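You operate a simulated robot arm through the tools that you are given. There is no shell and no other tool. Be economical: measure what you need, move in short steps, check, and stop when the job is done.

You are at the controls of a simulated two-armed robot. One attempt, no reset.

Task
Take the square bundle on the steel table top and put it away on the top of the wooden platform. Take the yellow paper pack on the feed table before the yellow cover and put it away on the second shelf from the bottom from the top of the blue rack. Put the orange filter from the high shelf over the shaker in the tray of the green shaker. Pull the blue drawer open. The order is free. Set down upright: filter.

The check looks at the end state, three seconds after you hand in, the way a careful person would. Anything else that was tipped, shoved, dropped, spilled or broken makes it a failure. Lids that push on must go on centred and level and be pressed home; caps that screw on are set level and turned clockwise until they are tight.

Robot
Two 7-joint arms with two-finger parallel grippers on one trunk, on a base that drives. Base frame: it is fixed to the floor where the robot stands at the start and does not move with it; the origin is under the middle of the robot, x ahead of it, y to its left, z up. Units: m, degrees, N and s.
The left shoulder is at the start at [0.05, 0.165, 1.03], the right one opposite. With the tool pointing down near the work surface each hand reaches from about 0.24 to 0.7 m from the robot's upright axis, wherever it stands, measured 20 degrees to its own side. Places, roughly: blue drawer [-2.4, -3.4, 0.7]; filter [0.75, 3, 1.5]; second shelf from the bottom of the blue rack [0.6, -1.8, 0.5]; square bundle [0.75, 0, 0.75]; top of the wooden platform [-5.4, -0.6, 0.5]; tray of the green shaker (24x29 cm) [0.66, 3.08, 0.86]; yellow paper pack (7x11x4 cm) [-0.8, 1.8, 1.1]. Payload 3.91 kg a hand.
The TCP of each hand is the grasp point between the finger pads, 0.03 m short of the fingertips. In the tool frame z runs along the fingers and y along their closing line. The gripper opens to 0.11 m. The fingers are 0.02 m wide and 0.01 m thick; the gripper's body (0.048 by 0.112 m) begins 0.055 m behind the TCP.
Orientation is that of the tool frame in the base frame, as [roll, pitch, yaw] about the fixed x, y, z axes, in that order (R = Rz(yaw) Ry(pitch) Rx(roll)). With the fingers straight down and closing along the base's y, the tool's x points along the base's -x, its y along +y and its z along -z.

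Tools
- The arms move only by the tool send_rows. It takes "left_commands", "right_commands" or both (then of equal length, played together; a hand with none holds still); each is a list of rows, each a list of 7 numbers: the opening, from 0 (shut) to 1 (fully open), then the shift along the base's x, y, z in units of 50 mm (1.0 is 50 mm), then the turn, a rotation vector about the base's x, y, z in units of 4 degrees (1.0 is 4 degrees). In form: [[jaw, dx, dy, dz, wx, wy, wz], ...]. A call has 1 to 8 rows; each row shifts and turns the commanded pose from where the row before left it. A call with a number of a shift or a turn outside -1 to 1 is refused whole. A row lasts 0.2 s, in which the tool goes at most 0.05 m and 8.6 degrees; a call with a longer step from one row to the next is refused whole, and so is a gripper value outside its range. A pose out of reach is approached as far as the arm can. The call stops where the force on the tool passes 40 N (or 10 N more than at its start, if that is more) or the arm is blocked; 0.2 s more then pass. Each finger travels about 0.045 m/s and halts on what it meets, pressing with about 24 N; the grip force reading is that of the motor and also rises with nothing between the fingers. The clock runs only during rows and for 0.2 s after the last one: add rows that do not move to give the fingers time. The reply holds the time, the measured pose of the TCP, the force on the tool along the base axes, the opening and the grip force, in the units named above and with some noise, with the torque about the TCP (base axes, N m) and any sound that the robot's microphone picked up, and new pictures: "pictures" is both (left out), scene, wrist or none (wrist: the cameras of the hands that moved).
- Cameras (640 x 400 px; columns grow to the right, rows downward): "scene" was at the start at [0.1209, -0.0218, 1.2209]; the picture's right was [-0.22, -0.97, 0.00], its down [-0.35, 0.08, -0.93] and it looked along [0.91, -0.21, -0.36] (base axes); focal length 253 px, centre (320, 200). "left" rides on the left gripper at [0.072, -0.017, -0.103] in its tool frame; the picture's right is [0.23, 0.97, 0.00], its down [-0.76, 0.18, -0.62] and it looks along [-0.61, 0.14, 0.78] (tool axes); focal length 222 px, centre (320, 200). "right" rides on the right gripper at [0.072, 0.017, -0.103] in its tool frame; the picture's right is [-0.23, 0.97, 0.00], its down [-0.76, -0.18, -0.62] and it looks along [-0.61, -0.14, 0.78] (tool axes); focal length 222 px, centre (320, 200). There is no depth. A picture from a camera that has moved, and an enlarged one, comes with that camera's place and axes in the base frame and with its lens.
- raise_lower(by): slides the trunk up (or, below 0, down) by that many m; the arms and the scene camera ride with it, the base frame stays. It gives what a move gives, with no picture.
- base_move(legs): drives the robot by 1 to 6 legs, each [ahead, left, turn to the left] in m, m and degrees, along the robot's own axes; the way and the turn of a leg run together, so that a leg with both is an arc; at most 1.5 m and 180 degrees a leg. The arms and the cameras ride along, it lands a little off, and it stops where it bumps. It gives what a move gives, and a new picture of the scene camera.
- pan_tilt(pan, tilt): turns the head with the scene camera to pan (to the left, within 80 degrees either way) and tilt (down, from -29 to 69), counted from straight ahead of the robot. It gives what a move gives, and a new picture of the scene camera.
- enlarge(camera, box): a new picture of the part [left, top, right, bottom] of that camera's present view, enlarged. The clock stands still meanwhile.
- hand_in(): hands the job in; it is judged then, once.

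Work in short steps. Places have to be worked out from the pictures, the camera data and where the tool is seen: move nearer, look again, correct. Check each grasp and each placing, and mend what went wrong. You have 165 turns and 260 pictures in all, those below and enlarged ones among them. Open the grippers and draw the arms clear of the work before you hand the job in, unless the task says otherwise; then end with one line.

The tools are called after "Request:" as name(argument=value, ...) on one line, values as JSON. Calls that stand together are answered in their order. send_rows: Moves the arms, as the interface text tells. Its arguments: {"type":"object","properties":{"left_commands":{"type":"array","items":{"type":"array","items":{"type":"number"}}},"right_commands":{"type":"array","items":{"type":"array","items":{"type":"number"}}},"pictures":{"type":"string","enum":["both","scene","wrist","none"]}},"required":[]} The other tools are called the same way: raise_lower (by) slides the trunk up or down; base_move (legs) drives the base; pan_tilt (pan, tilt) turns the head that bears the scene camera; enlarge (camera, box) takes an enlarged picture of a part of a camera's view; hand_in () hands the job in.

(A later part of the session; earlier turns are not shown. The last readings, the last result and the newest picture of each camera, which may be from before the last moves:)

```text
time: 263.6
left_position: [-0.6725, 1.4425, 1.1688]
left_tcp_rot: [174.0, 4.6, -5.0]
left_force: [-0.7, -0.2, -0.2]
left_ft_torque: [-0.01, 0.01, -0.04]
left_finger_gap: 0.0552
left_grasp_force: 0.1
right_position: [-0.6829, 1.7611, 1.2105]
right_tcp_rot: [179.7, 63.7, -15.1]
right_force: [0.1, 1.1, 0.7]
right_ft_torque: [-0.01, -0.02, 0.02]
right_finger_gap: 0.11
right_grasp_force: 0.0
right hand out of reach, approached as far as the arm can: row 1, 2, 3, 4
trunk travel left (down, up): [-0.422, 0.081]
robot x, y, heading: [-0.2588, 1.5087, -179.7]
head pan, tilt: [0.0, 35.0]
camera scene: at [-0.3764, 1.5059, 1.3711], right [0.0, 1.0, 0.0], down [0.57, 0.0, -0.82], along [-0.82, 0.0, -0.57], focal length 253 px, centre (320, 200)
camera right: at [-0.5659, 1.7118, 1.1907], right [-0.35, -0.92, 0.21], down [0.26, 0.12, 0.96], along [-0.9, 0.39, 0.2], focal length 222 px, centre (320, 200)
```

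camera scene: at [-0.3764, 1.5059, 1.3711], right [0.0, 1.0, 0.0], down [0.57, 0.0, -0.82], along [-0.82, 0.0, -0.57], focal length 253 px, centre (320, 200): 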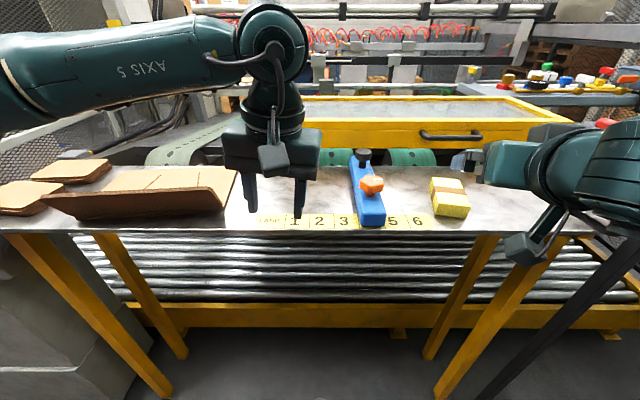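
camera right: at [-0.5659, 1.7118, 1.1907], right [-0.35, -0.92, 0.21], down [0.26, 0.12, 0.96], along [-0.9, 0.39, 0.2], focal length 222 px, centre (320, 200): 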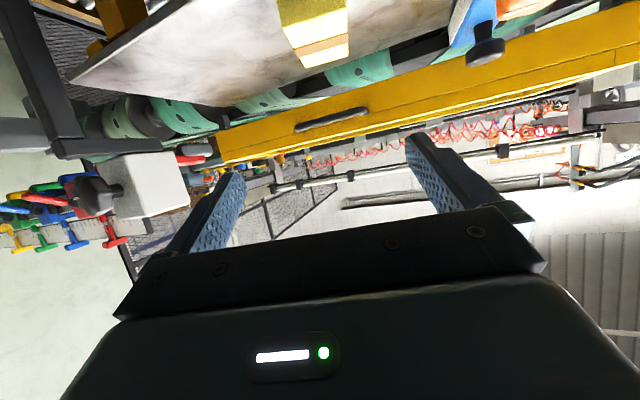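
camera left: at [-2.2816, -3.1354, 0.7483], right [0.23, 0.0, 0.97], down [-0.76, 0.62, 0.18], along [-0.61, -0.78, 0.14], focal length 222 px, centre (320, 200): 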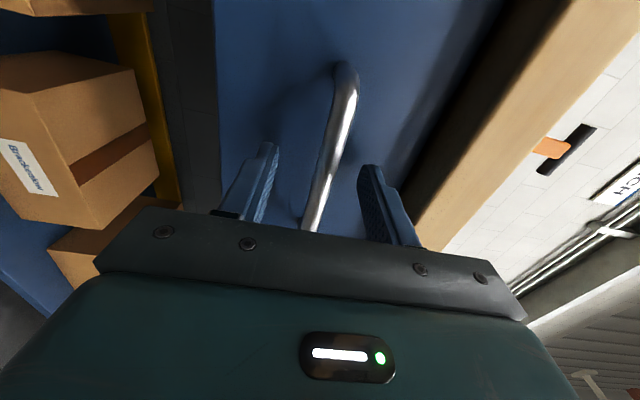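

The tilt works, and the wrist camera sees the pack. I enlarge both views to triangulate it.

Request:
enlarge(camera="right", box=[220, 0, 420, 125])

Request:
enlarge(camera="scene", box=[380, 150, 540, 250])

```text
3.20 times, centred on (320, 62) of right
camera zoom: at [-0.5659, 1.7118, 1.1907], right [-0.35, -0.92, 0.21], down [0.26, 0.12, 0.96], along [-0.9, 0.39, 0.2], focal length 711 px, centre (320, 640)
```

zoom: 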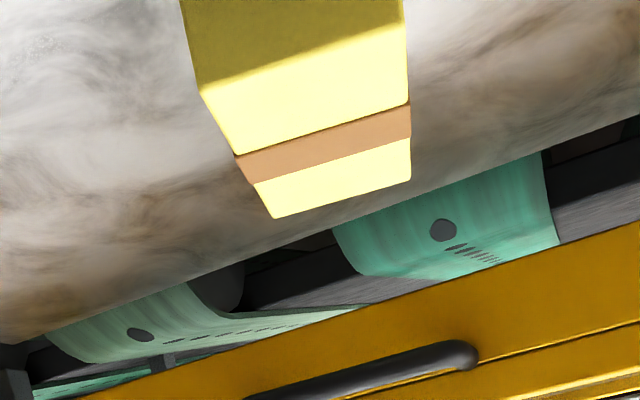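

```text
4.00 times, centred on (460, 200) of scene
camera zoom: at [-0.3764, 1.5059, 1.3711], right [0.0, 1.0, 0.0], down [0.57, 0.0, -0.82], along [-0.82, 0.0, -0.57], focal length 1012 px, centre (-240, 200)
```

zoom: 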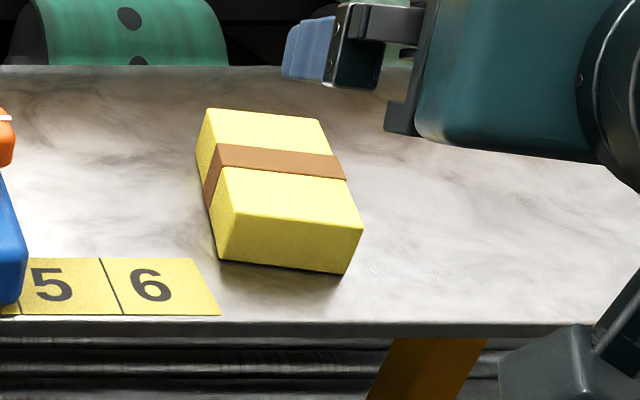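

Triangulated: pack centre (-0.839, 1.788), top z 1.073, table z≈1.033, yaw ≈14°. I move to a pre-grasp 12 cm back along the tool axis.

Request:
send_rows(right_commands=[[1, -0.55, -0.02, -0.5, 0, 0, 0], [1, -0.55, -0.03, -0.5, 0, 0, 0], [1, -0.54, -0.03, -0.6, 0, 0, 0], [1, 0, 0, 0, 0, 0, 0]], pictures="scene")

```text
time: 264.6
left_position: [-0.6722, 1.4423, 1.1694]
left_tcp_rot: [174.0, 4.7, -5.0]
left_force: [-0.1, -0.8, -0.1]
left_ft_torque: [0.01, -0.04, 0.01]
left_finger_gap: 0.0548
left_grasp_force: 0.2
right_position: [-0.7644, 1.7566, 1.1316]
right_tcp_rot: [179.8, 63.7, -15.1]
right_force: [0.7, 0.4, -0.1]
right_ft_torque: [0.0, 0.0, 0.02]
right_finger_gap: 0.1101
right_grasp_force: 0.1
trunk travel left (down, up): [-0.422, 0.081]
robot x, y, heading: [-0.2609, 1.5058, -179.7]
head pan, tilt: [0.0, 35.0]
camera scene: at [-0.3761, 1.5058, 1.3711], right [0.0, 1.0, 0.0], down [0.57, 0.0, -0.82], along [-0.82, 0.0, -0.57], focal length 253 px, centre (320, 200)
```

scene: 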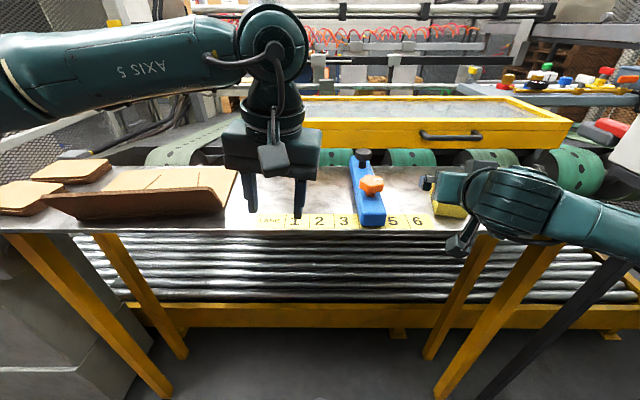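

The hand is at (-0.764, 1.757, 1.132). I centre laterally and go forward-down onto the pack, straddling it.

Request:
send_rows(right_commands=[[1, 0, 0.25, 0, 0, 0, 0], [1, -0.36, 0.1, -0.35, 0, 0, 0], [1, -0.36, 0.1, -0.35, 0, 0, 0], [1, -0.36, 0.1, -0.35, 0, 0, 0], [1, -0.34, 0.06, -0.33, 0, 0, 0], [1, 0, 0, 0, 0, 0, 0]], pictures="wrist")

Request:
enlarge(camera="scene", box=[380, 150, 540, 250])

```text
time: 266.0
left_position: [-0.6724, 1.4421, 1.1683]
left_tcp_rot: [174.1, 4.6, -5.1]
left_force: [0.6, 0.0, -0.5]
left_ft_torque: [0.01, -0.01, -0.02]
left_finger_gap: 0.0548
left_grasp_force: 0.1
right_position: [-0.8356, 1.7885, 1.0628]
right_tcp_rot: [179.7, 63.7, -15.1]
right_force: [0.0, 0.5, 0.8]
right_ft_torque: [0.0, 0.01, -0.02]
right_finger_gap: 0.11
right_grasp_force: 0.1
trunk travel left (down, up): [-0.422, 0.081]
robot x, y, heading: [-0.2603, 1.5045, -180.0]
head pan, tilt: [0.0, 35.0]
camera right: at [-0.7185, 1.739, 1.0422], right [-0.35, -0.92, 0.21], down [0.26, 0.12, 0.96], along [-0.9, 0.39, 0.2], focal length 222 px, centre (320, 200)
```

right: 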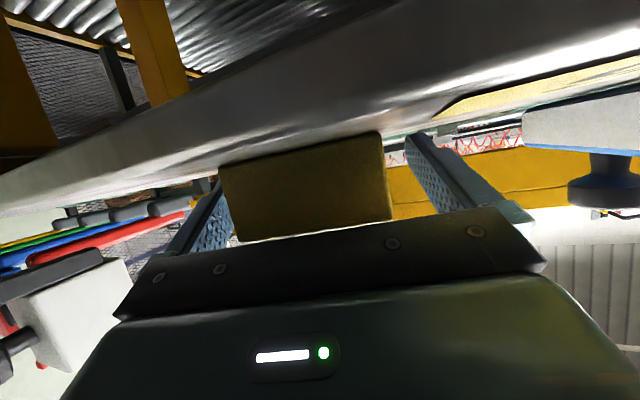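

```text
4.00 times, centred on (460, 200) of scene
camera zoom: at [-0.3763, 1.5059, 1.3711], right [0.0, 1.0, 0.0], down [0.57, 0.0, -0.82], along [-0.82, 0.0, -0.57], focal length 1012 px, centre (-240, 200)
```

zoom: 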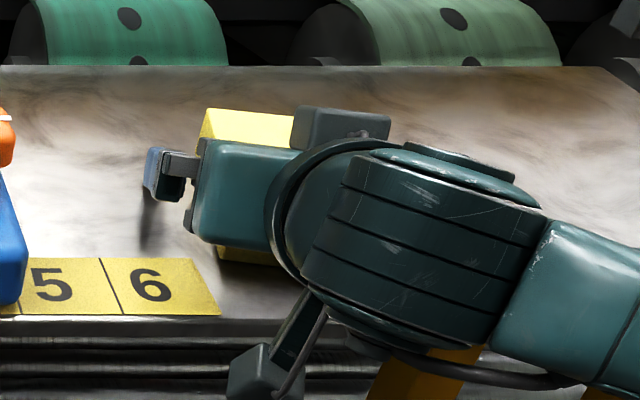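

The pack lies well between the fingers in the wrist view. I close.

Request:
send_rows(right_commands=[[0, 0, 0, 0, 0, 0, 0], [0, 0, 0, 0, 0, 0, 0], [0, 0, 0, 0, 0, 0, 0], [0, 0, 0, 0, 0, 0, 0], [0, 0, 0, 0, 0, 0, 0]], pictures="none")

Request:
send_rows(right_commands=[[0, 0, 0, 0.4, 0, 0, 0], [0, 0, 0, 0.4, 0, 0, 0], [0, 0, 0, 0.4, 0, 0, 0], [0, 0, 0, 0, 0, 0, 0]], pictures="both")

```text
time: 267.2
left_position: [-0.6718, 1.4431, 1.1685]
left_tcp_rot: [174.1, 4.7, -5.0]
left_force: [-0.1, -0.4, 0.6]
left_ft_torque: [0.02, 0.0, -0.01]
left_finger_gap: 0.0551
left_grasp_force: 0.2
right_position: [-0.8353, 1.7883, 1.0632]
right_tcp_rot: [179.7, 63.7, -15.1]
right_force: [0.3, -0.1, 0.2]
right_ft_torque: [-0.01, 0.0, 0.03]
right_finger_gap: 0.062
right_grasp_force: 24.7
trunk travel left (down, up): [-0.422, 0.081]
robot x, y, heading: [-0.2618, 1.5016, -179.8]
head pan, tilt: [0.0, 35.0]
```

```text
time: 268.2
left_position: [-0.6722, 1.4437, 1.1675]
left_tcp_rot: [174.0, 4.7, -5.0]
left_force: [-0.5, 0.1, 0.9]
left_ft_torque: [0.03, 0.0, 0.01]
left_finger_gap: 0.0551
left_grasp_force: 0.1
right_position: [-0.835, 1.7884, 1.1223]
right_tcp_rot: [179.6, 63.7, -15.0]
right_force: [0.5, -0.9, -0.9]
right_ft_torque: [0.02, -0.02, -0.03]
right_finger_gap: 0.0617
right_grasp_force: 24.2
trunk travel left (down, up): [-0.422, 0.081]
robot x, y, heading: [-0.2605, 1.5043, -179.6]
head pan, tilt: [0.0, 35.0]
camera scene: at [-0.3766, 1.506, 1.371], right [0.0, 1.0, 0.0], down [0.57, 0.0, -0.82], along [-0.82, 0.0, -0.57], focal length 253 px, centre (320, 200)
camera right: at [-0.719, 1.7391, 1.1019], right [-0.35, -0.92, 0.21], down [0.26, 0.12, 0.96], along [-0.9, 0.39, 0.2], focal length 222 px, centre (320, 200)
```

scene: 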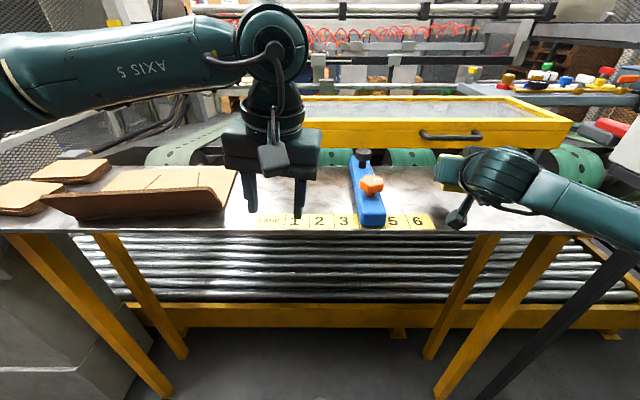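
right: 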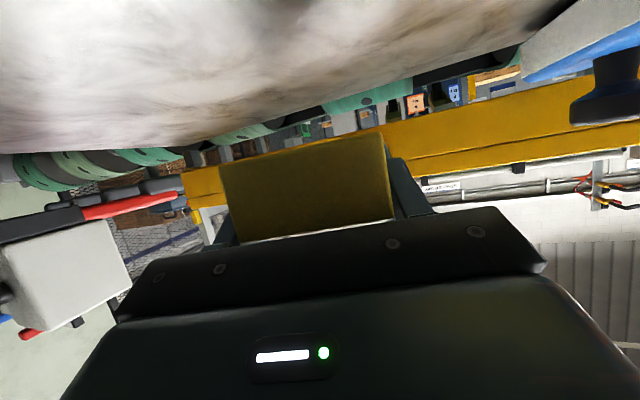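

The pack is held level. I raise, back off 0.2 m, turn left to face south, and drive down the aisle.

Request:
raise_lower(by=0.08)

Request:
base_move(legs=[[-0.2, 0, 0], [0, 0, 90], [0, -0.2, 0], [1.4, 0, 0]])

```text
time: 269.4
left_position: [-0.6726, 1.4422, 1.2489]
left_tcp_rot: [174.1, 4.7, -4.9]
left_force: [-0.5, 0.5, 0.1]
left_ft_torque: [-0.01, -0.01, 0.01]
left_finger_gap: 0.0553
left_grasp_force: 0.1
right_position: [-0.8359, 1.788, 1.2015]
right_tcp_rot: [179.7, 63.6, -15.1]
right_force: [0.2, 0.0, -1.1]
right_ft_torque: [0.06, -0.03, -0.01]
right_finger_gap: 0.0614
right_grasp_force: 23.6
trunk travel left (down, up): [-0.502, 0.001]
robot x, y, heading: [-0.2616, 1.5095, -179.5]
head pan, tilt: [0.0, 35.0]
```

```text
time: 283.3
left_position: [-0.1903, -0.2946, 1.2475]
left_tcp_rot: [174.0, 4.8, 85.1]
left_force: [0.0, 0.7, -0.6]
left_ft_torque: [-0.02, 0.0, 0.0]
left_finger_gap: 0.055
left_grasp_force: 0.1
right_position: [-0.5368, -0.458, 1.2013]
right_tcp_rot: [179.7, 63.7, 74.7]
right_force: [0.1, 0.1, -0.4]
right_ft_torque: [0.0, 0.0, 0.01]
right_finger_gap: 0.0617
right_grasp_force: 24.1
trunk travel left (down, up): [-0.502, 0.001]
robot x, y, heading: [-0.2574, 0.1146, -89.8]
head pan, tilt: [0.0, 35.0]
camera scene: at [-0.2538, -0.0016, 1.451], right [-1.0, 0.0, 0.0], down [0.0, 0.57, -0.82], along [0.0, -0.82, -0.57], focal length 253 px, centre (320, 200)
```

scene: 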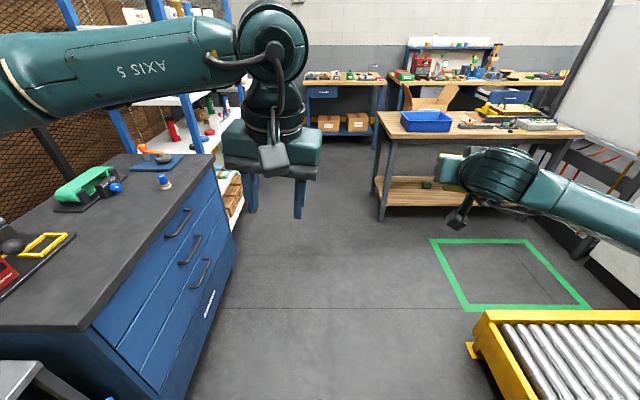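

Pack is secure. I drive to y≈-1.23, turn left to face the rack.

Request:
base_move(legs=[[1.34, -0.04, 0], [0, 0, 90]])

Request:
pan_tilt(pan=-15, tilt=45)

```text
time: 293.8
left_position: [0.1223, -1.1602, 1.249]
left_tcp_rot: [174.0, 4.7, 174.4]
left_force: [0.5, 0.7, -0.3]
left_ft_torque: [0.04, -0.01, 0.02]
left_finger_gap: 0.0549
left_grasp_force: 0.0
right_position: [0.2804, -1.5074, 1.2022]
right_tcp_rot: [179.7, 63.6, 164.3]
right_force: [-0.5, -0.5, -0.8]
right_ft_torque: [0.0, 0.0, -0.04]
right_finger_gap: 0.062
right_grasp_force: 23.9
trunk travel left (down, up): [-0.502, 0.001]
robot x, y, heading: [-0.2914, -1.2201, -0.2]
head pan, tilt: [0.0, 35.0]
camera scene: at [-0.1736, -1.2223, 1.451], right [-0.01, -1.0, 0.0], down [-0.57, 0.0, -0.82], along [0.82, -0.01, -0.57], focal length 253 px, centre (320, 200)
```

scene: 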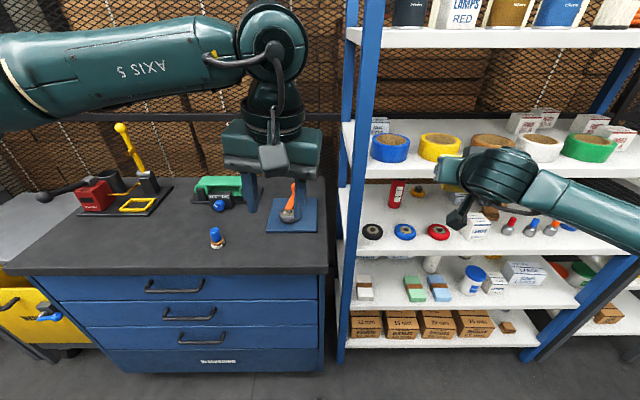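

```text
time: 294.6
left_position: [0.1214, -1.1602, 1.2483]
left_tcp_rot: [174.0, 4.7, 174.5]
left_force: [0.0, -0.3, 0.0]
left_ft_torque: [0.01, 0.0, -0.01]
left_finger_gap: 0.0552
left_grasp_force: 0.0
right_position: [0.28, -1.5084, 1.2025]
right_tcp_rot: [179.7, 63.6, 164.2]
right_force: [0.2, -0.2, -0.2]
right_ft_torque: [0.02, 0.02, 0.0]
right_finger_gap: 0.0617
right_grasp_force: 23.8
trunk travel left (down, up): [-0.502, 0.001]
robot x, y, heading: [-0.2885, -1.2196, -0.7]
head pan, tilt: [-15.0, 45.0]
camera scene: at [-0.1833, -1.2433, 1.4363], right [-0.27, -0.96, 0.0], down [-0.68, 0.19, -0.71], along [0.68, -0.19, -0.71], focal length 253 px, centre (320, 200)
```

scene: 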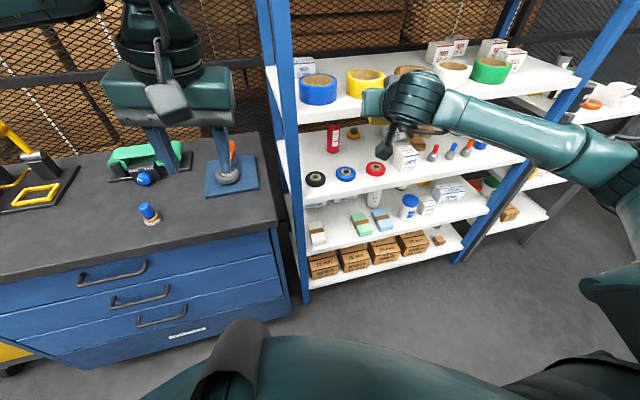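

I lower the trunk by 0.4 in front of the rack and look from lower down.

Request:
raise_lower(by=-0.4)

Request:
pan_tilt(pan=-20, tilt=30)

```text
time: 298.4
left_position: [0.1206, -1.1607, 0.8477]
left_tcp_rot: [173.9, 4.8, 174.4]
left_force: [-0.3, -0.3, 0.6]
left_ft_torque: [-0.02, 0.01, -0.01]
left_finger_gap: 0.0549
left_grasp_force: 0.0
right_position: [0.2792, -1.5073, 0.8026]
right_tcp_rot: [179.8, 63.6, 164.1]
right_force: [0.5, 0.4, -0.7]
right_ft_torque: [-0.03, 0.0, 0.01]
right_finger_gap: 0.0618
right_grasp_force: 24.3
trunk travel left (down, up): [-0.102, 0.401]
robot x, y, heading: [-0.291, -1.2234, -0.4]
head pan, tilt: [-15.0, 45.0]
```

```text
time: 299.2
left_position: [0.1201, -1.1614, 0.8484]
left_tcp_rot: [174.0, 4.7, 174.4]
left_force: [-0.1, 0.6, 0.3]
left_ft_torque: [0.02, -0.01, 0.0]
left_finger_gap: 0.0553
left_grasp_force: 0.1
right_position: [0.2801, -1.5071, 0.8023]
right_tcp_rot: [179.8, 63.6, 164.2]
right_force: [0.5, 0.7, -1.6]
right_ft_torque: [0.01, 0.02, 0.0]
right_finger_gap: 0.0614
right_grasp_force: 24.1
trunk travel left (down, up): [-0.102, 0.401]
robot x, y, heading: [-0.2921, -1.2198, -0.6]
head pan, tilt: [-20.0, 30.0]
camera scene: at [-0.177, -1.2532, 1.0588], right [-0.35, -0.94, 0.0], down [-0.47, 0.17, -0.87], along [0.81, -0.3, -0.5], focal length 253 px, centre (320, 200)
```

scene: 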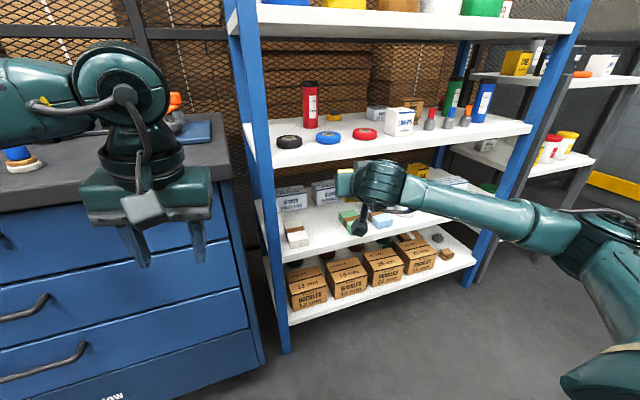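

I enlarge the second shelf for triangulation.

Request:
enlarge(camera="scene", box=[250, 165, 410, 265])

```text
4.00 times, centred on (330, 215) of scene
camera zoom: at [-0.177, -1.2532, 1.0588], right [-0.35, -0.94, 0.0], down [-0.47, 0.17, -0.87], along [0.81, -0.3, -0.5], focal length 1012 px, centre (280, 140)
```

zoom: 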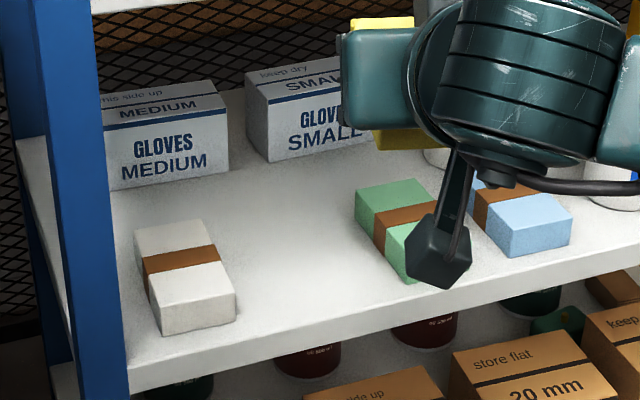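

Shelf z≈0.53, front edge x≈0.40; slot between y -1.44 and -1.585 (centre -1.513). I square the hand's yaw, lower, and drive 0.1 ahead.

Request:
raise_lower(by=-0.1)

Request:
send_rows(right_commands=[[0, 0, 0, -0.4, 0, 0, 1], [0, 0, 0, -0.4, 0, 0, 1], [0, 0, 0, -0.4, 0, 0, 1], [0, 0, 0, -0.4, 0, 0, 0.95], [0, 0, 0, -0.4, 0, 0, 0], [0, 0, 0, 0, 0, 0, 0]], pictures="none")

Request:
base_move(legs=[[0.1, 0, 0]])

```text
time: 300.5
left_position: [0.1206, -1.1606, 0.7483]
left_tcp_rot: [174.0, 4.7, 174.5]
left_force: [-0.8, -0.3, -0.4]
left_ft_torque: [0.02, 0.0, 0.01]
left_finger_gap: 0.0549
left_grasp_force: 0.1
right_position: [0.2803, -1.5078, 0.7028]
right_tcp_rot: [179.7, 63.7, 164.3]
right_force: [-0.5, 0.3, -1.1]
right_ft_torque: [0.02, 0.04, 0.01]
right_finger_gap: 0.0618
right_grasp_force: 23.8
trunk travel left (down, up): [-0.002, 0.501]
robot x, y, heading: [-0.2927, -1.2196, -0.6]
head pan, tilt: [-20.0, 30.0]
```

```text
time: 301.9
left_position: [0.1206, -1.1605, 0.7484]
left_tcp_rot: [174.0, 4.7, 174.4]
left_force: [-0.7, -0.2, -0.1]
left_ft_torque: [0.01, -0.01, -0.01]
left_finger_gap: 0.0551
left_grasp_force: 0.1
right_position: [0.2793, -1.5078, 0.6021]
right_tcp_rot: [179.7, 63.7, -179.9]
right_force: [-0.1, -0.3, -1.6]
right_ft_torque: [0.02, 0.01, 0.01]
right_finger_gap: 0.0617
right_grasp_force: 24.2
trunk travel left (down, up): [-0.002, 0.501]
robot x, y, heading: [-0.2924, -1.2223, -0.7]
head pan, tilt: [-20.0, 30.0]
```

```text
time: 303.1
left_position: [0.2199, -1.1618, 0.7481]
left_tcp_rot: [174.0, 4.8, 174.4]
left_force: [-0.3, 0.1, 0.3]
left_ft_torque: [0.04, 0.02, -0.02]
left_finger_gap: 0.0551
left_grasp_force: 0.1
right_position: [0.3786, -1.5086, 0.6013]
right_tcp_rot: [179.8, 63.7, -179.9]
right_force: [-0.5, 0.6, -1.2]
right_ft_torque: [-0.01, -0.01, 0.03]
right_finger_gap: 0.0616
right_grasp_force: 23.8
trunk travel left (down, up): [-0.002, 0.501]
robot x, y, heading: [-0.1944, -1.2219, -0.5]
head pan, tilt: [-20.0, 30.0]
camera scene: at [-0.0776, -1.2539, 0.9588], right [-0.35, -0.94, 0.0], down [-0.47, 0.17, -0.87], along [0.81, -0.3, -0.5], focal length 253 px, centre (320, 200)
```

scene: 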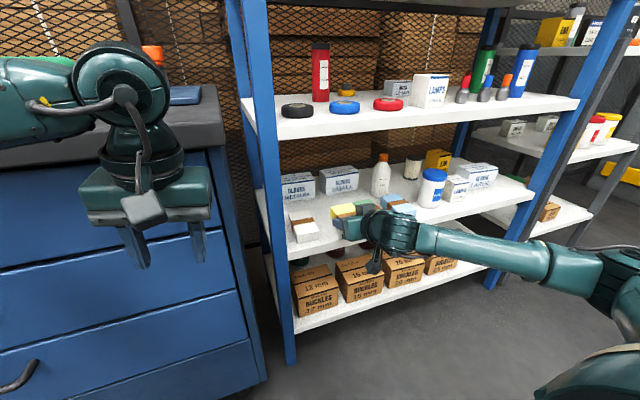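

I enlarge to check the pack's height and lateral position before moving it in.

Request:
enlarge(camera="scene", box=[260, 150, 460, 275])

Request:
enlarge(camera="right", box=[0, 0, 640, 400])

```text
3.20 times, centred on (360, 212) of scene
camera zoom: at [-0.0776, -1.2539, 0.9588], right [-0.35, -0.94, 0.0], down [-0.47, 0.17, -0.87], along [0.81, -0.3, -0.5], focal length 810 px, centre (192, 160)
```

zoom: 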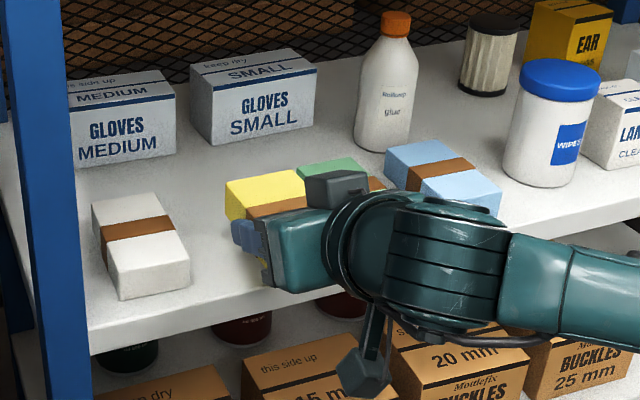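

```text
1.00 times, centred on (320, 200) of right (not enlarged: the box is as wide or as high as the picture)
camera zoom: at [0.2544, -1.4922, 0.5819], right [0.1, 0.97, 0.21], down [-0.22, -0.18, 0.96], along [0.97, -0.14, 0.2], focal length 222 px, centre (320, 200)
```

zoom: 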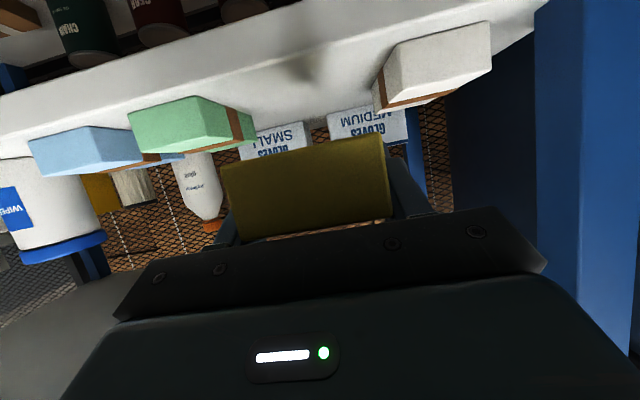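

Clear all round. I move in 0.096 m with the arm, keeping about 4 cm above the shelf.

Request:
send_rows(right_commands=[[0, 0.5, -0.02, 0, 0, 0, 0], [0, 0.5, -0.03, 0, 0, 0, 0], [0, 0.5, -0.03, 0, 0, 0, 0], [0, 0.42, 0, 0, 0, 0, 0], [0, 0, 0, 0, 0, 0, 0]], pictures="wrist")

Request:
enlarge(camera="scene", box=[260, 150, 460, 275])

```text
time: 304.2
left_position: [0.2197, -1.1607, 0.7493]
left_tcp_rot: [174.0, 4.8, 174.4]
left_force: [0.0, 0.7, -0.1]
left_ft_torque: [-0.02, 0.03, -0.02]
left_finger_gap: 0.0552
left_grasp_force: 0.0
right_position: [0.4752, -1.5114, 0.6024]
right_tcp_rot: [179.6, 63.6, -179.9]
right_force: [0.0, -0.6, -1.5]
right_ft_torque: [0.02, 0.0, 0.0]
right_finger_gap: 0.0616
right_grasp_force: 24.2
trunk travel left (down, up): [-0.002, 0.501]
robot x, y, heading: [-0.1928, -1.2186, -0.2]
head pan, tilt: [-20.0, 30.0]
camera right: at [0.3509, -1.4965, 0.5821], right [0.1, 0.97, 0.21], down [-0.22, -0.18, 0.96], along [0.97, -0.14, 0.2], focal length 222 px, centre (320, 200)
```

right: 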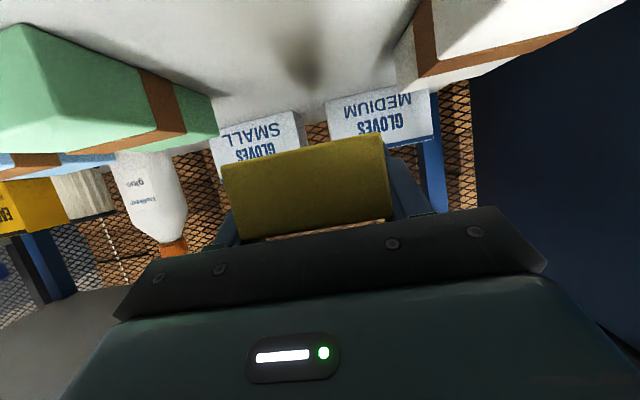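

```text
3.20 times, centred on (360, 212) of scene
camera zoom: at [-0.0775, -1.2539, 0.9588], right [-0.35, -0.94, 0.0], down [-0.47, 0.17, -0.87], along [0.81, -0.3, -0.5], focal length 810 px, centre (192, 160)
```

zoom: 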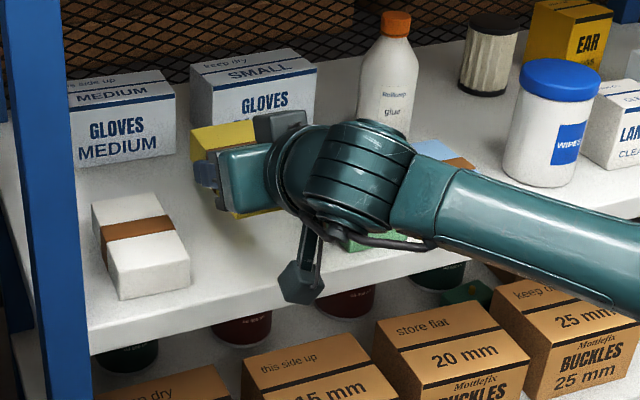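

Well placed laterally. I lower in steps toward z≈0.56.

Request:
send_rows(right_commands=[[0, 0, 0, -0.25, 0, 0, 0], [0, 0, 0, -0.25, 0, 0, 0], [0, 0, 0, -0.1, 0, 0, 0], [0, 0, 0, 0, 0, 0, 0]], pictures="none")

Request:
send_rows(right_commands=[[0, 0, 0, -0.1, 0, 0, 0], [0, 0, 0, 0, 0, 0, 0]], pictures="wrist")

Request:
enlarge(camera="scene", box=[260, 150, 460, 275])

```text
time: 305.2
left_position: [0.2194, -1.1605, 0.749]
left_tcp_rot: [174.0, 4.7, 174.4]
left_force: [0.3, -0.6, -0.1]
left_ft_torque: [-0.02, 0.01, 0.0]
left_finger_gap: 0.0551
left_grasp_force: 0.1
right_position: [0.4749, -1.5114, 0.5715]
right_tcp_rot: [179.7, 63.7, -179.9]
right_force: [0.1, -0.3, -1.6]
right_ft_torque: [0.01, 0.02, 0.01]
right_finger_gap: 0.0617
right_grasp_force: 23.4
trunk travel left (down, up): [-0.002, 0.501]
robot x, y, heading: [-0.1925, -1.2191, -0.6]
head pan, tilt: [-20.0, 30.0]
```

```text
time: 305.9
left_position: [0.2202, -1.1617, 0.7475]
left_tcp_rot: [173.9, 4.7, 174.3]
left_force: [0.7, 0.3, -0.1]
left_ft_torque: [0.03, 0.01, 0.0]
left_finger_gap: 0.0548
left_grasp_force: 0.0
right_position: [0.4748, -1.5126, 0.5668]
right_tcp_rot: [179.7, 63.6, -179.9]
right_force: [0.2, 0.9, -0.5]
right_ft_torque: [-0.01, 0.03, 0.04]
right_finger_gap: 0.0618
right_grasp_force: 24.1
trunk travel left (down, up): [-0.002, 0.501]
robot x, y, heading: [-0.1931, -1.2207, -0.3]
head pan, tilt: [-20.0, 30.0]
camera right: at [0.3504, -1.4964, 0.5466], right [0.1, 0.97, 0.21], down [-0.22, -0.18, 0.96], along [0.97, -0.14, 0.2], focal length 222 px, centre (320, 200)
```

right: 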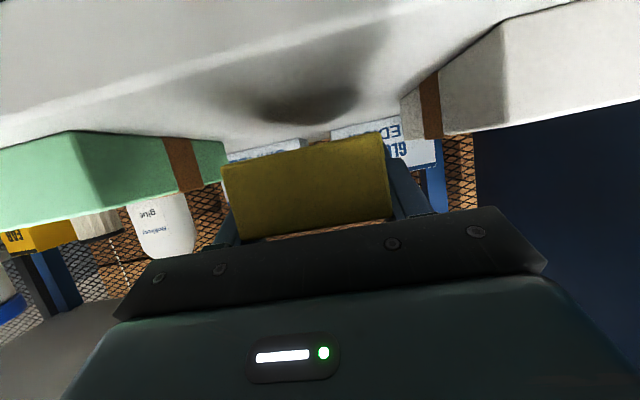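

```text
3.20 times, centred on (360, 212) of scene
camera zoom: at [-0.0775, -1.2539, 0.9588], right [-0.35, -0.94, 0.0], down [-0.47, 0.17, -0.87], along [0.81, -0.3, -0.5], focal length 810 px, centre (192, 160)
```

zoom: 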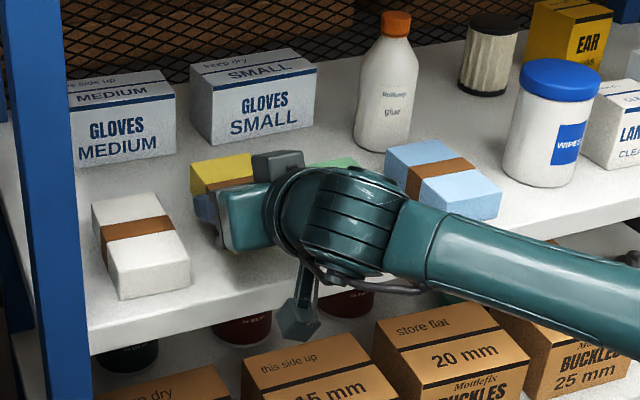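

Still a small gap under the pack; I keep lowering gently.

Request:
send_rows(right_commands=[[0, 0, 0, -0.12, 0, 0, 0], [0, 0, 0, 0, 0, 0, 0]], pictures="none")

Request:
send_rows(right_commands=[[0, 0, 0, -0.1, 0, 0, 0], [0, 0, 0, 0, 0, 0, 0]], pictures="wrist")

```text
time: 306.4
left_position: [0.2199, -1.1615, 0.7493]
left_tcp_rot: [174.0, 4.7, 174.4]
left_force: [0.2, -0.7, 0.6]
left_ft_torque: [-0.04, 0.03, -0.03]
left_finger_gap: 0.0551
left_grasp_force: 0.0
right_position: [0.475, -1.5119, 0.5609]
right_tcp_rot: [179.6, 63.7, -180.0]
right_force: [0.6, 0.8, -1.8]
right_ft_torque: [0.03, 0.02, -0.01]
right_finger_gap: 0.0615
right_grasp_force: 23.9
trunk travel left (down, up): [-0.002, 0.501]
robot x, y, heading: [-0.1937, -1.22, -0.5]
head pan, tilt: [-20.0, 30.0]
```

```text
time: 307.1
left_position: [0.2201, -1.1614, 0.748]
left_tcp_rot: [174.0, 4.8, 174.3]
left_force: [0.3, 0.2, -0.3]
left_ft_torque: [-0.03, -0.01, 0.01]
left_finger_gap: 0.0549
left_grasp_force: 0.1
right_position: [0.4756, -1.5111, 0.5564]
right_tcp_rot: [179.7, 63.7, 180.0]
right_force: [0.2, 0.1, -1.2]
right_ft_torque: [0.03, 0.0, -0.02]
right_finger_gap: 0.0616
right_grasp_force: 24.0
trunk travel left (down, up): [-0.002, 0.501]
robot x, y, heading: [-0.1909, -1.221, -0.2]
head pan, tilt: [-20.0, 30.0]
camera right: at [0.3504, -1.4964, 0.5359], right [0.1, 0.97, 0.21], down [-0.22, -0.18, 0.96], along [0.97, -0.14, 0.2], focal length 222 px, centre (320, 200)
```

right: 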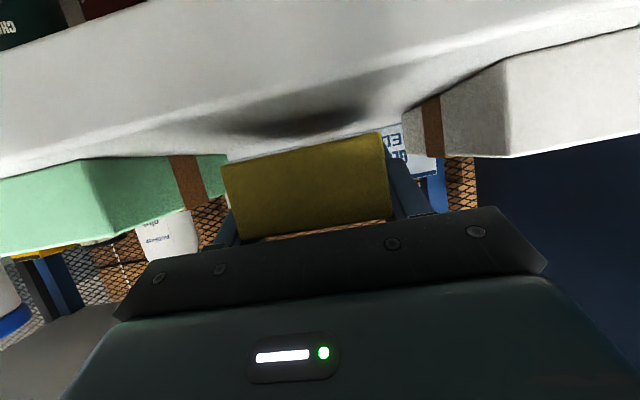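

Gap nearly closed; two more small steps.

Request:
send_rows(right_commands=[[0, 0, 0, -0.1, 0, 0, 0], [0, 0, 0, 0, 0, 0, 0]], pictures="none")

Request:
send_rows(right_commands=[[0, 0, 0, -0.08, 0, 0, 0], [0, 0, 0, 0, 0, 0, 0]], pictures="wrist")

```text
time: 307.6
left_position: [0.22, -1.161, 0.749]
left_tcp_rot: [174.0, 4.6, 174.4]
left_force: [0.2, -0.5, -0.2]
left_ft_torque: [-0.01, -0.01, 0.0]
left_finger_gap: 0.0549
left_grasp_force: 0.0
right_position: [0.4753, -1.5113, 0.5511]
right_tcp_rot: [179.6, 63.8, -179.9]
right_force: [-0.4, 0.1, -1.5]
right_ft_torque: [0.04, 0.0, 0.0]
right_finger_gap: 0.0616
right_grasp_force: 24.4
trunk travel left (down, up): [-0.002, 0.501]
robot x, y, heading: [-0.1946, -1.2168, -0.5]
head pan, tilt: [-20.0, 30.0]
```

```text
time: 308.2
left_position: [0.2207, -1.1618, 0.7477]
left_tcp_rot: [174.0, 4.7, 174.4]
left_force: [-0.5, -0.7, 0.2]
left_ft_torque: [-0.02, 0.04, 0.04]
left_finger_gap: 0.055
left_grasp_force: 0.0
right_position: [0.4749, -1.5112, 0.5466]
right_tcp_rot: [179.7, 63.5, -179.9]
right_force: [-0.4, 0.2, -1.7]
right_ft_torque: [-0.01, 0.01, -0.01]
right_finger_gap: 0.0616
right_grasp_force: 24.3
trunk travel left (down, up): [-0.002, 0.501]
robot x, y, heading: [-0.1926, -1.2203, -0.2]
head pan, tilt: [-20.0, 30.0]
camera right: at [0.3503, -1.4967, 0.5266], right [0.1, 0.97, 0.21], down [-0.22, -0.18, 0.96], along [0.97, -0.14, 0.2], focal length 222 px, centre (320, 200)
```

right: 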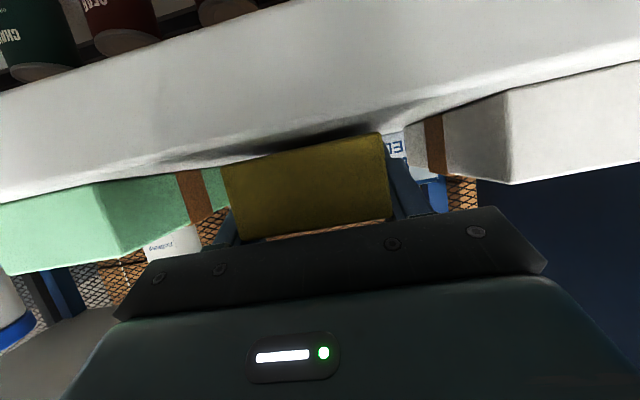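

Very close now; further small steps watching the force.

Request:
send_rows(right_commands=[[0, 0, 0, -0.08, 0, 0, 0], [0, 0, 0, 0, 0, 0, 0]], pictures="none")

Request:
send_rows(right_commands=[[0, 0, 0, -0.06, 0, 0, 0], [0, 0, 0, 0, 0, 0, 0]], pictures="wrist")

```text
time: 308.9
left_position: [0.2211, -1.1614, 0.7484]
left_tcp_rot: [174.0, 4.8, 174.4]
left_force: [0.9, -0.3, -0.2]
left_ft_torque: [0.05, 0.04, 0.03]
left_finger_gap: 0.0549
left_grasp_force: 0.1
right_position: [0.4758, -1.5119, 0.5424]
right_tcp_rot: [179.7, 63.5, -180.0]
right_force: [-0.3, -0.1, -0.9]
right_ft_torque: [-0.02, -0.04, -0.01]
right_finger_gap: 0.0617
right_grasp_force: 24.1
trunk travel left (down, up): [-0.002, 0.501]
robot x, y, heading: [-0.1936, -1.2174, -0.2]
head pan, tilt: [-20.0, 30.0]
```

```text
time: 309.4
left_position: [0.2191, -1.1611, 0.7486]
left_tcp_rot: [174.0, 4.7, 174.3]
left_force: [0.8, 0.7, 1.0]
left_ft_torque: [0.0, -0.02, -0.02]
left_finger_gap: 0.0548
left_grasp_force: 0.1
right_position: [0.4752, -1.5132, 0.5425]
right_tcp_rot: [179.6, 63.8, -179.8]
right_force: [-0.2, -0.4, 6.0]
right_ft_torque: [-0.28, 0.27, 0.01]
right_finger_gap: 0.0617
right_grasp_force: 24.3
trunk travel left (down, up): [-0.002, 0.501]
robot x, y, heading: [-0.1926, -1.2238, -0.3]
head pan, tilt: [-20.0, 30.0]
camera right: at [0.351, -1.4971, 0.5222], right [0.09, 0.97, 0.21], down [-0.22, -0.18, 0.96], along [0.97, -0.13, 0.2], focal length 222 px, centre (320, 200)
```

right: 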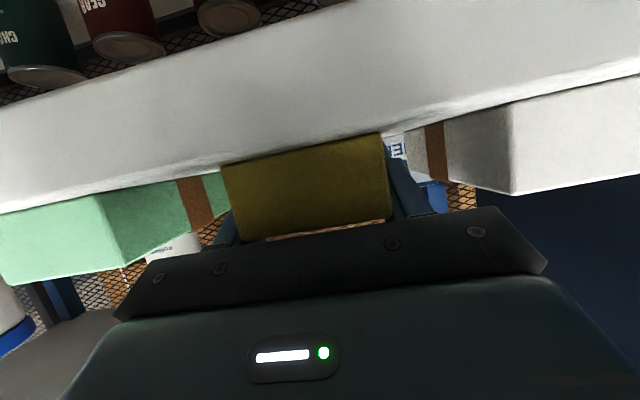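

Contact. I ease up 2 mm, open partway, and draw back.

Request:
send_rows(right_commands=[[0, 0, 0, 0.03, 0, 0, 0], [0.78, 0, 0, 0, 0, 0, 0], [0.78, 0, 0, 0, 0, 0, 0], [0.78, 0, 0, 0, 0, 0, 0], [0.78, 0, 0, 0.08, 0, 0, 0], [0.78, -0.4, 0, 0.1, 0, 0, 0], [0.78, -0.6, 0, 0.1, 0, 0, 0], [0.78, -0.6, 0, 0.1, 0, 0, 0]], pictures="none")

Request:
send_rows(right_commands=[[0.78, -0.8, 0, 0.1, 0, 0, 0], [0.78, -0.8, 0, 0.1, 0, 0, 0], [0.78, 0, 0, 0, 0, 0, 0]], pictures="none")

Request:
base_move(legs=[[-0.1, 0, 0]])

Request:
enlarge(camera="scene", box=[250, 150, 450, 275])

```text
time: 311.2
left_position: [0.2208, -1.1611, 0.7478]
left_tcp_rot: [174.0, 4.7, 174.4]
left_force: [0.7, -0.1, 0.4]
left_ft_torque: [-0.02, -0.01, 0.02]
left_finger_gap: 0.0552
left_grasp_force: 0.2
right_position: [0.3888, -1.5295, 0.5526]
right_tcp_rot: [179.9, 63.6, -179.8]
right_force: [-0.2, -0.2, 0.3]
right_ft_torque: [-0.01, -0.01, 0.02]
right_finger_gap: 0.0858
right_grasp_force: 0.2
right hand out of reach, approached as far as the arm can: row 7
trunk travel left (down, up): [-0.002, 0.501]
robot x, y, heading: [-0.1936, -1.2229, -0.4]
head pan, tilt: [-20.0, 30.0]
```

```text
time: 312.1
left_position: [0.2192, -1.1608, 0.7478]
left_tcp_rot: [173.9, 4.8, 174.4]
left_force: [0.6, -0.5, 1.1]
left_ft_torque: [-0.02, -0.01, -0.01]
left_finger_gap: 0.0551
left_grasp_force: 0.0
right_position: [0.3062, -1.5296, 0.5597]
right_tcp_rot: [179.7, 63.7, -179.8]
right_force: [0.3, -0.6, 0.6]
right_ft_torque: [0.0, 0.01, 0.02]
right_finger_gap: 0.0858
right_grasp_force: 0.1
right hand out of reach, approached as far as the arm can: row 1
trunk travel left (down, up): [-0.002, 0.501]
robot x, y, heading: [-0.1912, -1.2195, -0.6]
head pan, tilt: [-20.0, 30.0]
```

```text
time: 313.2
left_position: [0.1203, -1.1599, 0.7484]
left_tcp_rot: [174.1, 4.6, 174.3]
left_force: [-1.5, -1.1, -0.5]
left_ft_torque: [0.02, 0.02, 0.01]
left_finger_gap: 0.0548
left_grasp_force: 0.2
right_position: [0.2077, -1.5306, 0.5612]
right_tcp_rot: [179.7, 63.7, -179.8]
right_force: [-0.9, 0.0, -0.1]
right_ft_torque: [-0.02, -0.01, 0.0]
right_finger_gap: 0.0857
right_grasp_force: 0.0
trunk travel left (down, up): [-0.002, 0.501]
robot x, y, heading: [-0.2921, -1.2189, -0.4]
head pan, tilt: [-20.0, 30.0]
camera scene: at [-0.1773, -1.2532, 0.9588], right [-0.35, -0.94, 0.0], down [-0.47, 0.17, -0.87], along [0.81, -0.3, -0.5], focal length 253 px, centre (320, 200)
```

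scene: 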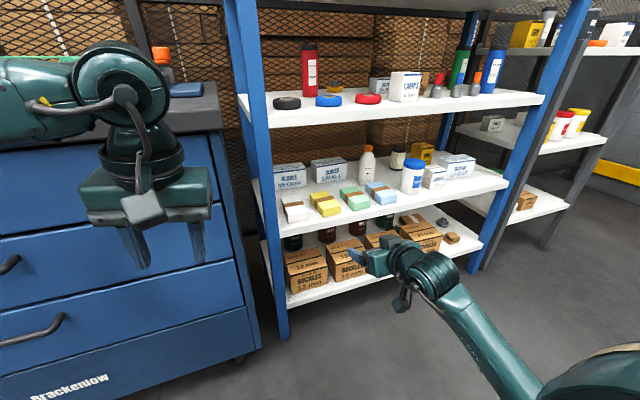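

```text
3.20 times, centred on (350, 212) of scene
camera zoom: at [-0.1773, -1.2532, 0.9588], right [-0.35, -0.94, 0.0], down [-0.47, 0.17, -0.87], along [0.81, -0.3, -0.5], focal length 810 px, centre (224, 160)
```

zoom: 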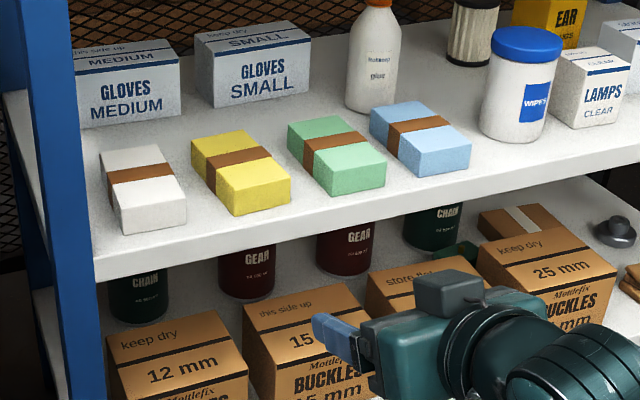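

The yellow pack sits neatly between white and green. I raise the trunk and strafe north toward the shaker area.

Request:
raise_lower(by=0.4)

Request:
base_move(legs=[[-0.05, 0, 0], [0, 1.4, 0.5], [0, 1.4, 0]])

Request:
pan_tilt(pan=40, tilt=10)

```text
time: 317.0
left_position: [0.1193, -1.1612, 1.1485]
left_tcp_rot: [174.0, 4.6, 174.4]
left_force: [0.6, -0.4, -0.7]
left_ft_torque: [-0.01, -0.03, 0.01]
left_finger_gap: 0.0551
left_grasp_force: 0.0
right_position: [0.2082, -1.5302, 0.9601]
right_tcp_rot: [179.8, 63.6, -179.9]
right_force: [1.2, 0.2, -0.5]
right_ft_torque: [0.02, 0.0, 0.02]
right_finger_gap: 0.0859
right_grasp_force: 0.0
trunk travel left (down, up): [-0.402, 0.101]
robot x, y, heading: [-0.2941, -1.2194, -0.5]
head pan, tilt: [-20.0, 30.0]
```

```text
time: 341.9
left_position: [0.1057, 1.619, 1.1489]
left_tcp_rot: [174.0, 4.6, 173.6]
left_force: [-0.8, -0.2, 0.0]
left_ft_torque: [0.02, 0.0, 0.01]
left_finger_gap: 0.0552
left_grasp_force: 0.1
right_position: [0.189, 1.2496, 0.9602]
right_tcp_rot: [179.6, 63.6, 179.2]
right_force: [0.2, -0.4, 0.2]
right_ft_torque: [-0.01, 0.01, 0.03]
right_finger_gap: 0.0857
right_grasp_force: 0.1
trunk travel left (down, up): [-0.402, 0.101]
robot x, y, heading: [-0.3057, 1.5648, -1.3]
head pan, tilt: [-20.0, 30.0]
camera scene: at [-0.1926, 1.5303, 1.3589], right [-0.36, -0.93, 0.0], down [-0.47, 0.18, -0.87], along [0.81, -0.31, -0.5], focal length 253 px, centre (320, 200)
```

scene: 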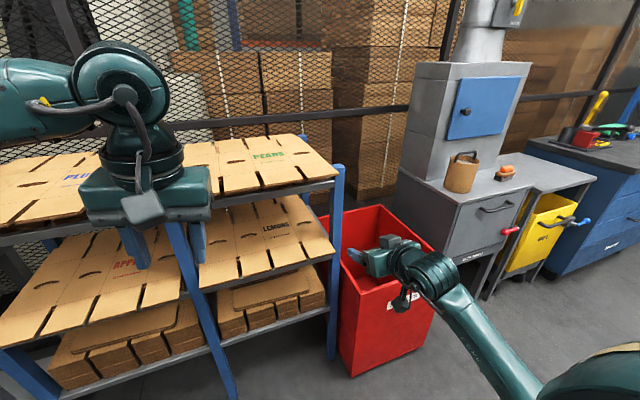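

```text
time: 343.2
left_position: [0.1057, 1.6193, 1.1481]
left_tcp_rot: [174.0, 4.8, 173.6]
left_force: [1.0, 0.7, 0.2]
left_ft_torque: [0.0, 0.01, 0.0]
left_finger_gap: 0.0551
left_grasp_force: 0.0
right_position: [0.189, 1.2494, 0.9605]
right_tcp_rot: [179.7, 63.7, 179.3]
right_force: [-0.9, 0.5, 0.2]
right_ft_torque: [-0.01, -0.03, 0.02]
right_finger_gap: 0.0859
right_grasp_force: 0.0
trunk travel left (down, up): [-0.402, 0.101]
robot x, y, heading: [-0.3057, 1.5645, -1.4]
head pan, tilt: [40.0, 10.0]
camera scene: at [-0.2045, 1.6212, 1.3912], right [0.63, -0.78, 0.0], down [-0.14, -0.11, -0.98], along [0.77, 0.62, -0.17], focal length 253 px, centre (320, 200)
```

scene: 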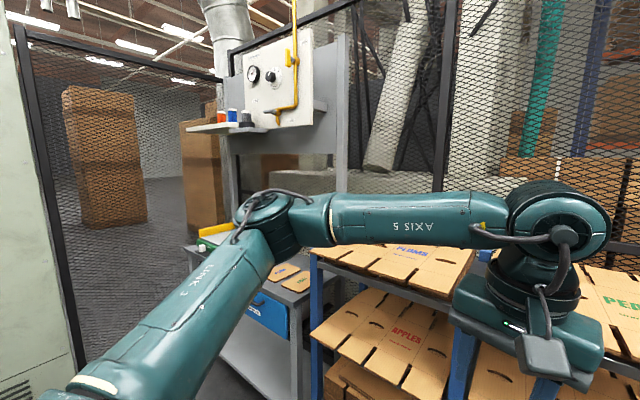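

I see the high shelf with an orange, a blue and a dark filter. I strafe another 1.25 m and square up.

Request:
base_move(legs=[[0, 0, 1.4], [0, 1.25, 0]])

Request:
pan_tilt(pan=0, tilt=15)

```text
time: 354.7
left_position: [0.1046, 2.8677, 1.1483]
left_tcp_rot: [174.0, 4.7, 174.7]
left_force: [0.5, -0.2, -0.4]
left_ft_torque: [-0.02, -0.03, 0.0]
left_finger_gap: 0.0551
left_grasp_force: 0.0
right_position: [0.1935, 2.4981, 0.9613]
right_tcp_rot: [179.7, 63.7, -179.7]
right_force: [0.9, -0.4, -0.2]
right_ft_torque: [0.04, 0.01, -0.01]
right_finger_gap: 0.0859
right_grasp_force: 0.0
trunk travel left (down, up): [-0.402, 0.101]
robot x, y, heading: [-0.3093, 2.8058, -0.2]
head pan, tilt: [40.0, 10.0]
camera scene: at [-0.2063, 2.8635, 1.3912], right [0.64, -0.77, 0.0], down [-0.13, -0.11, -0.98], along [0.76, 0.63, -0.17], focal length 253 px, centre (320, 200)
```

scene: 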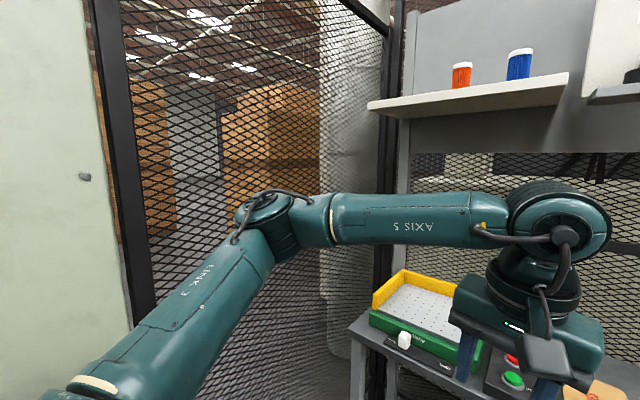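

```text
time: 355.8
left_position: [0.1053, 2.8669, 1.1496]
left_tcp_rot: [174.0, 4.7, 174.5]
left_force: [0.1, -0.6, -0.7]
left_ft_torque: [0.01, 0.06, 0.04]
left_finger_gap: 0.055
left_grasp_force: 0.1
right_position: [0.1929, 2.4974, 0.9606]
right_tcp_rot: [179.6, 63.8, -179.7]
right_force: [-1.3, 0.4, -0.5]
right_ft_torque: [-0.01, 0.0, 0.02]
right_finger_gap: 0.0856
right_grasp_force: 0.0
trunk travel left (down, up): [-0.402, 0.101]
robot x, y, heading: [-0.3085, 2.806, -0.2]
head pan, tilt: [0.0, 15.0]
camera scene: at [-0.1843, 2.8037, 1.3831], right [0.0, -1.0, 0.0], down [-0.26, 0.0, -0.97], along [0.97, 0.0, -0.26], focal length 253 px, centre (320, 200)
```

scene: 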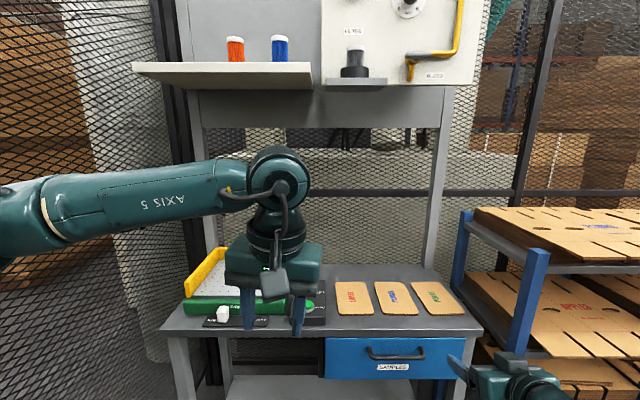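

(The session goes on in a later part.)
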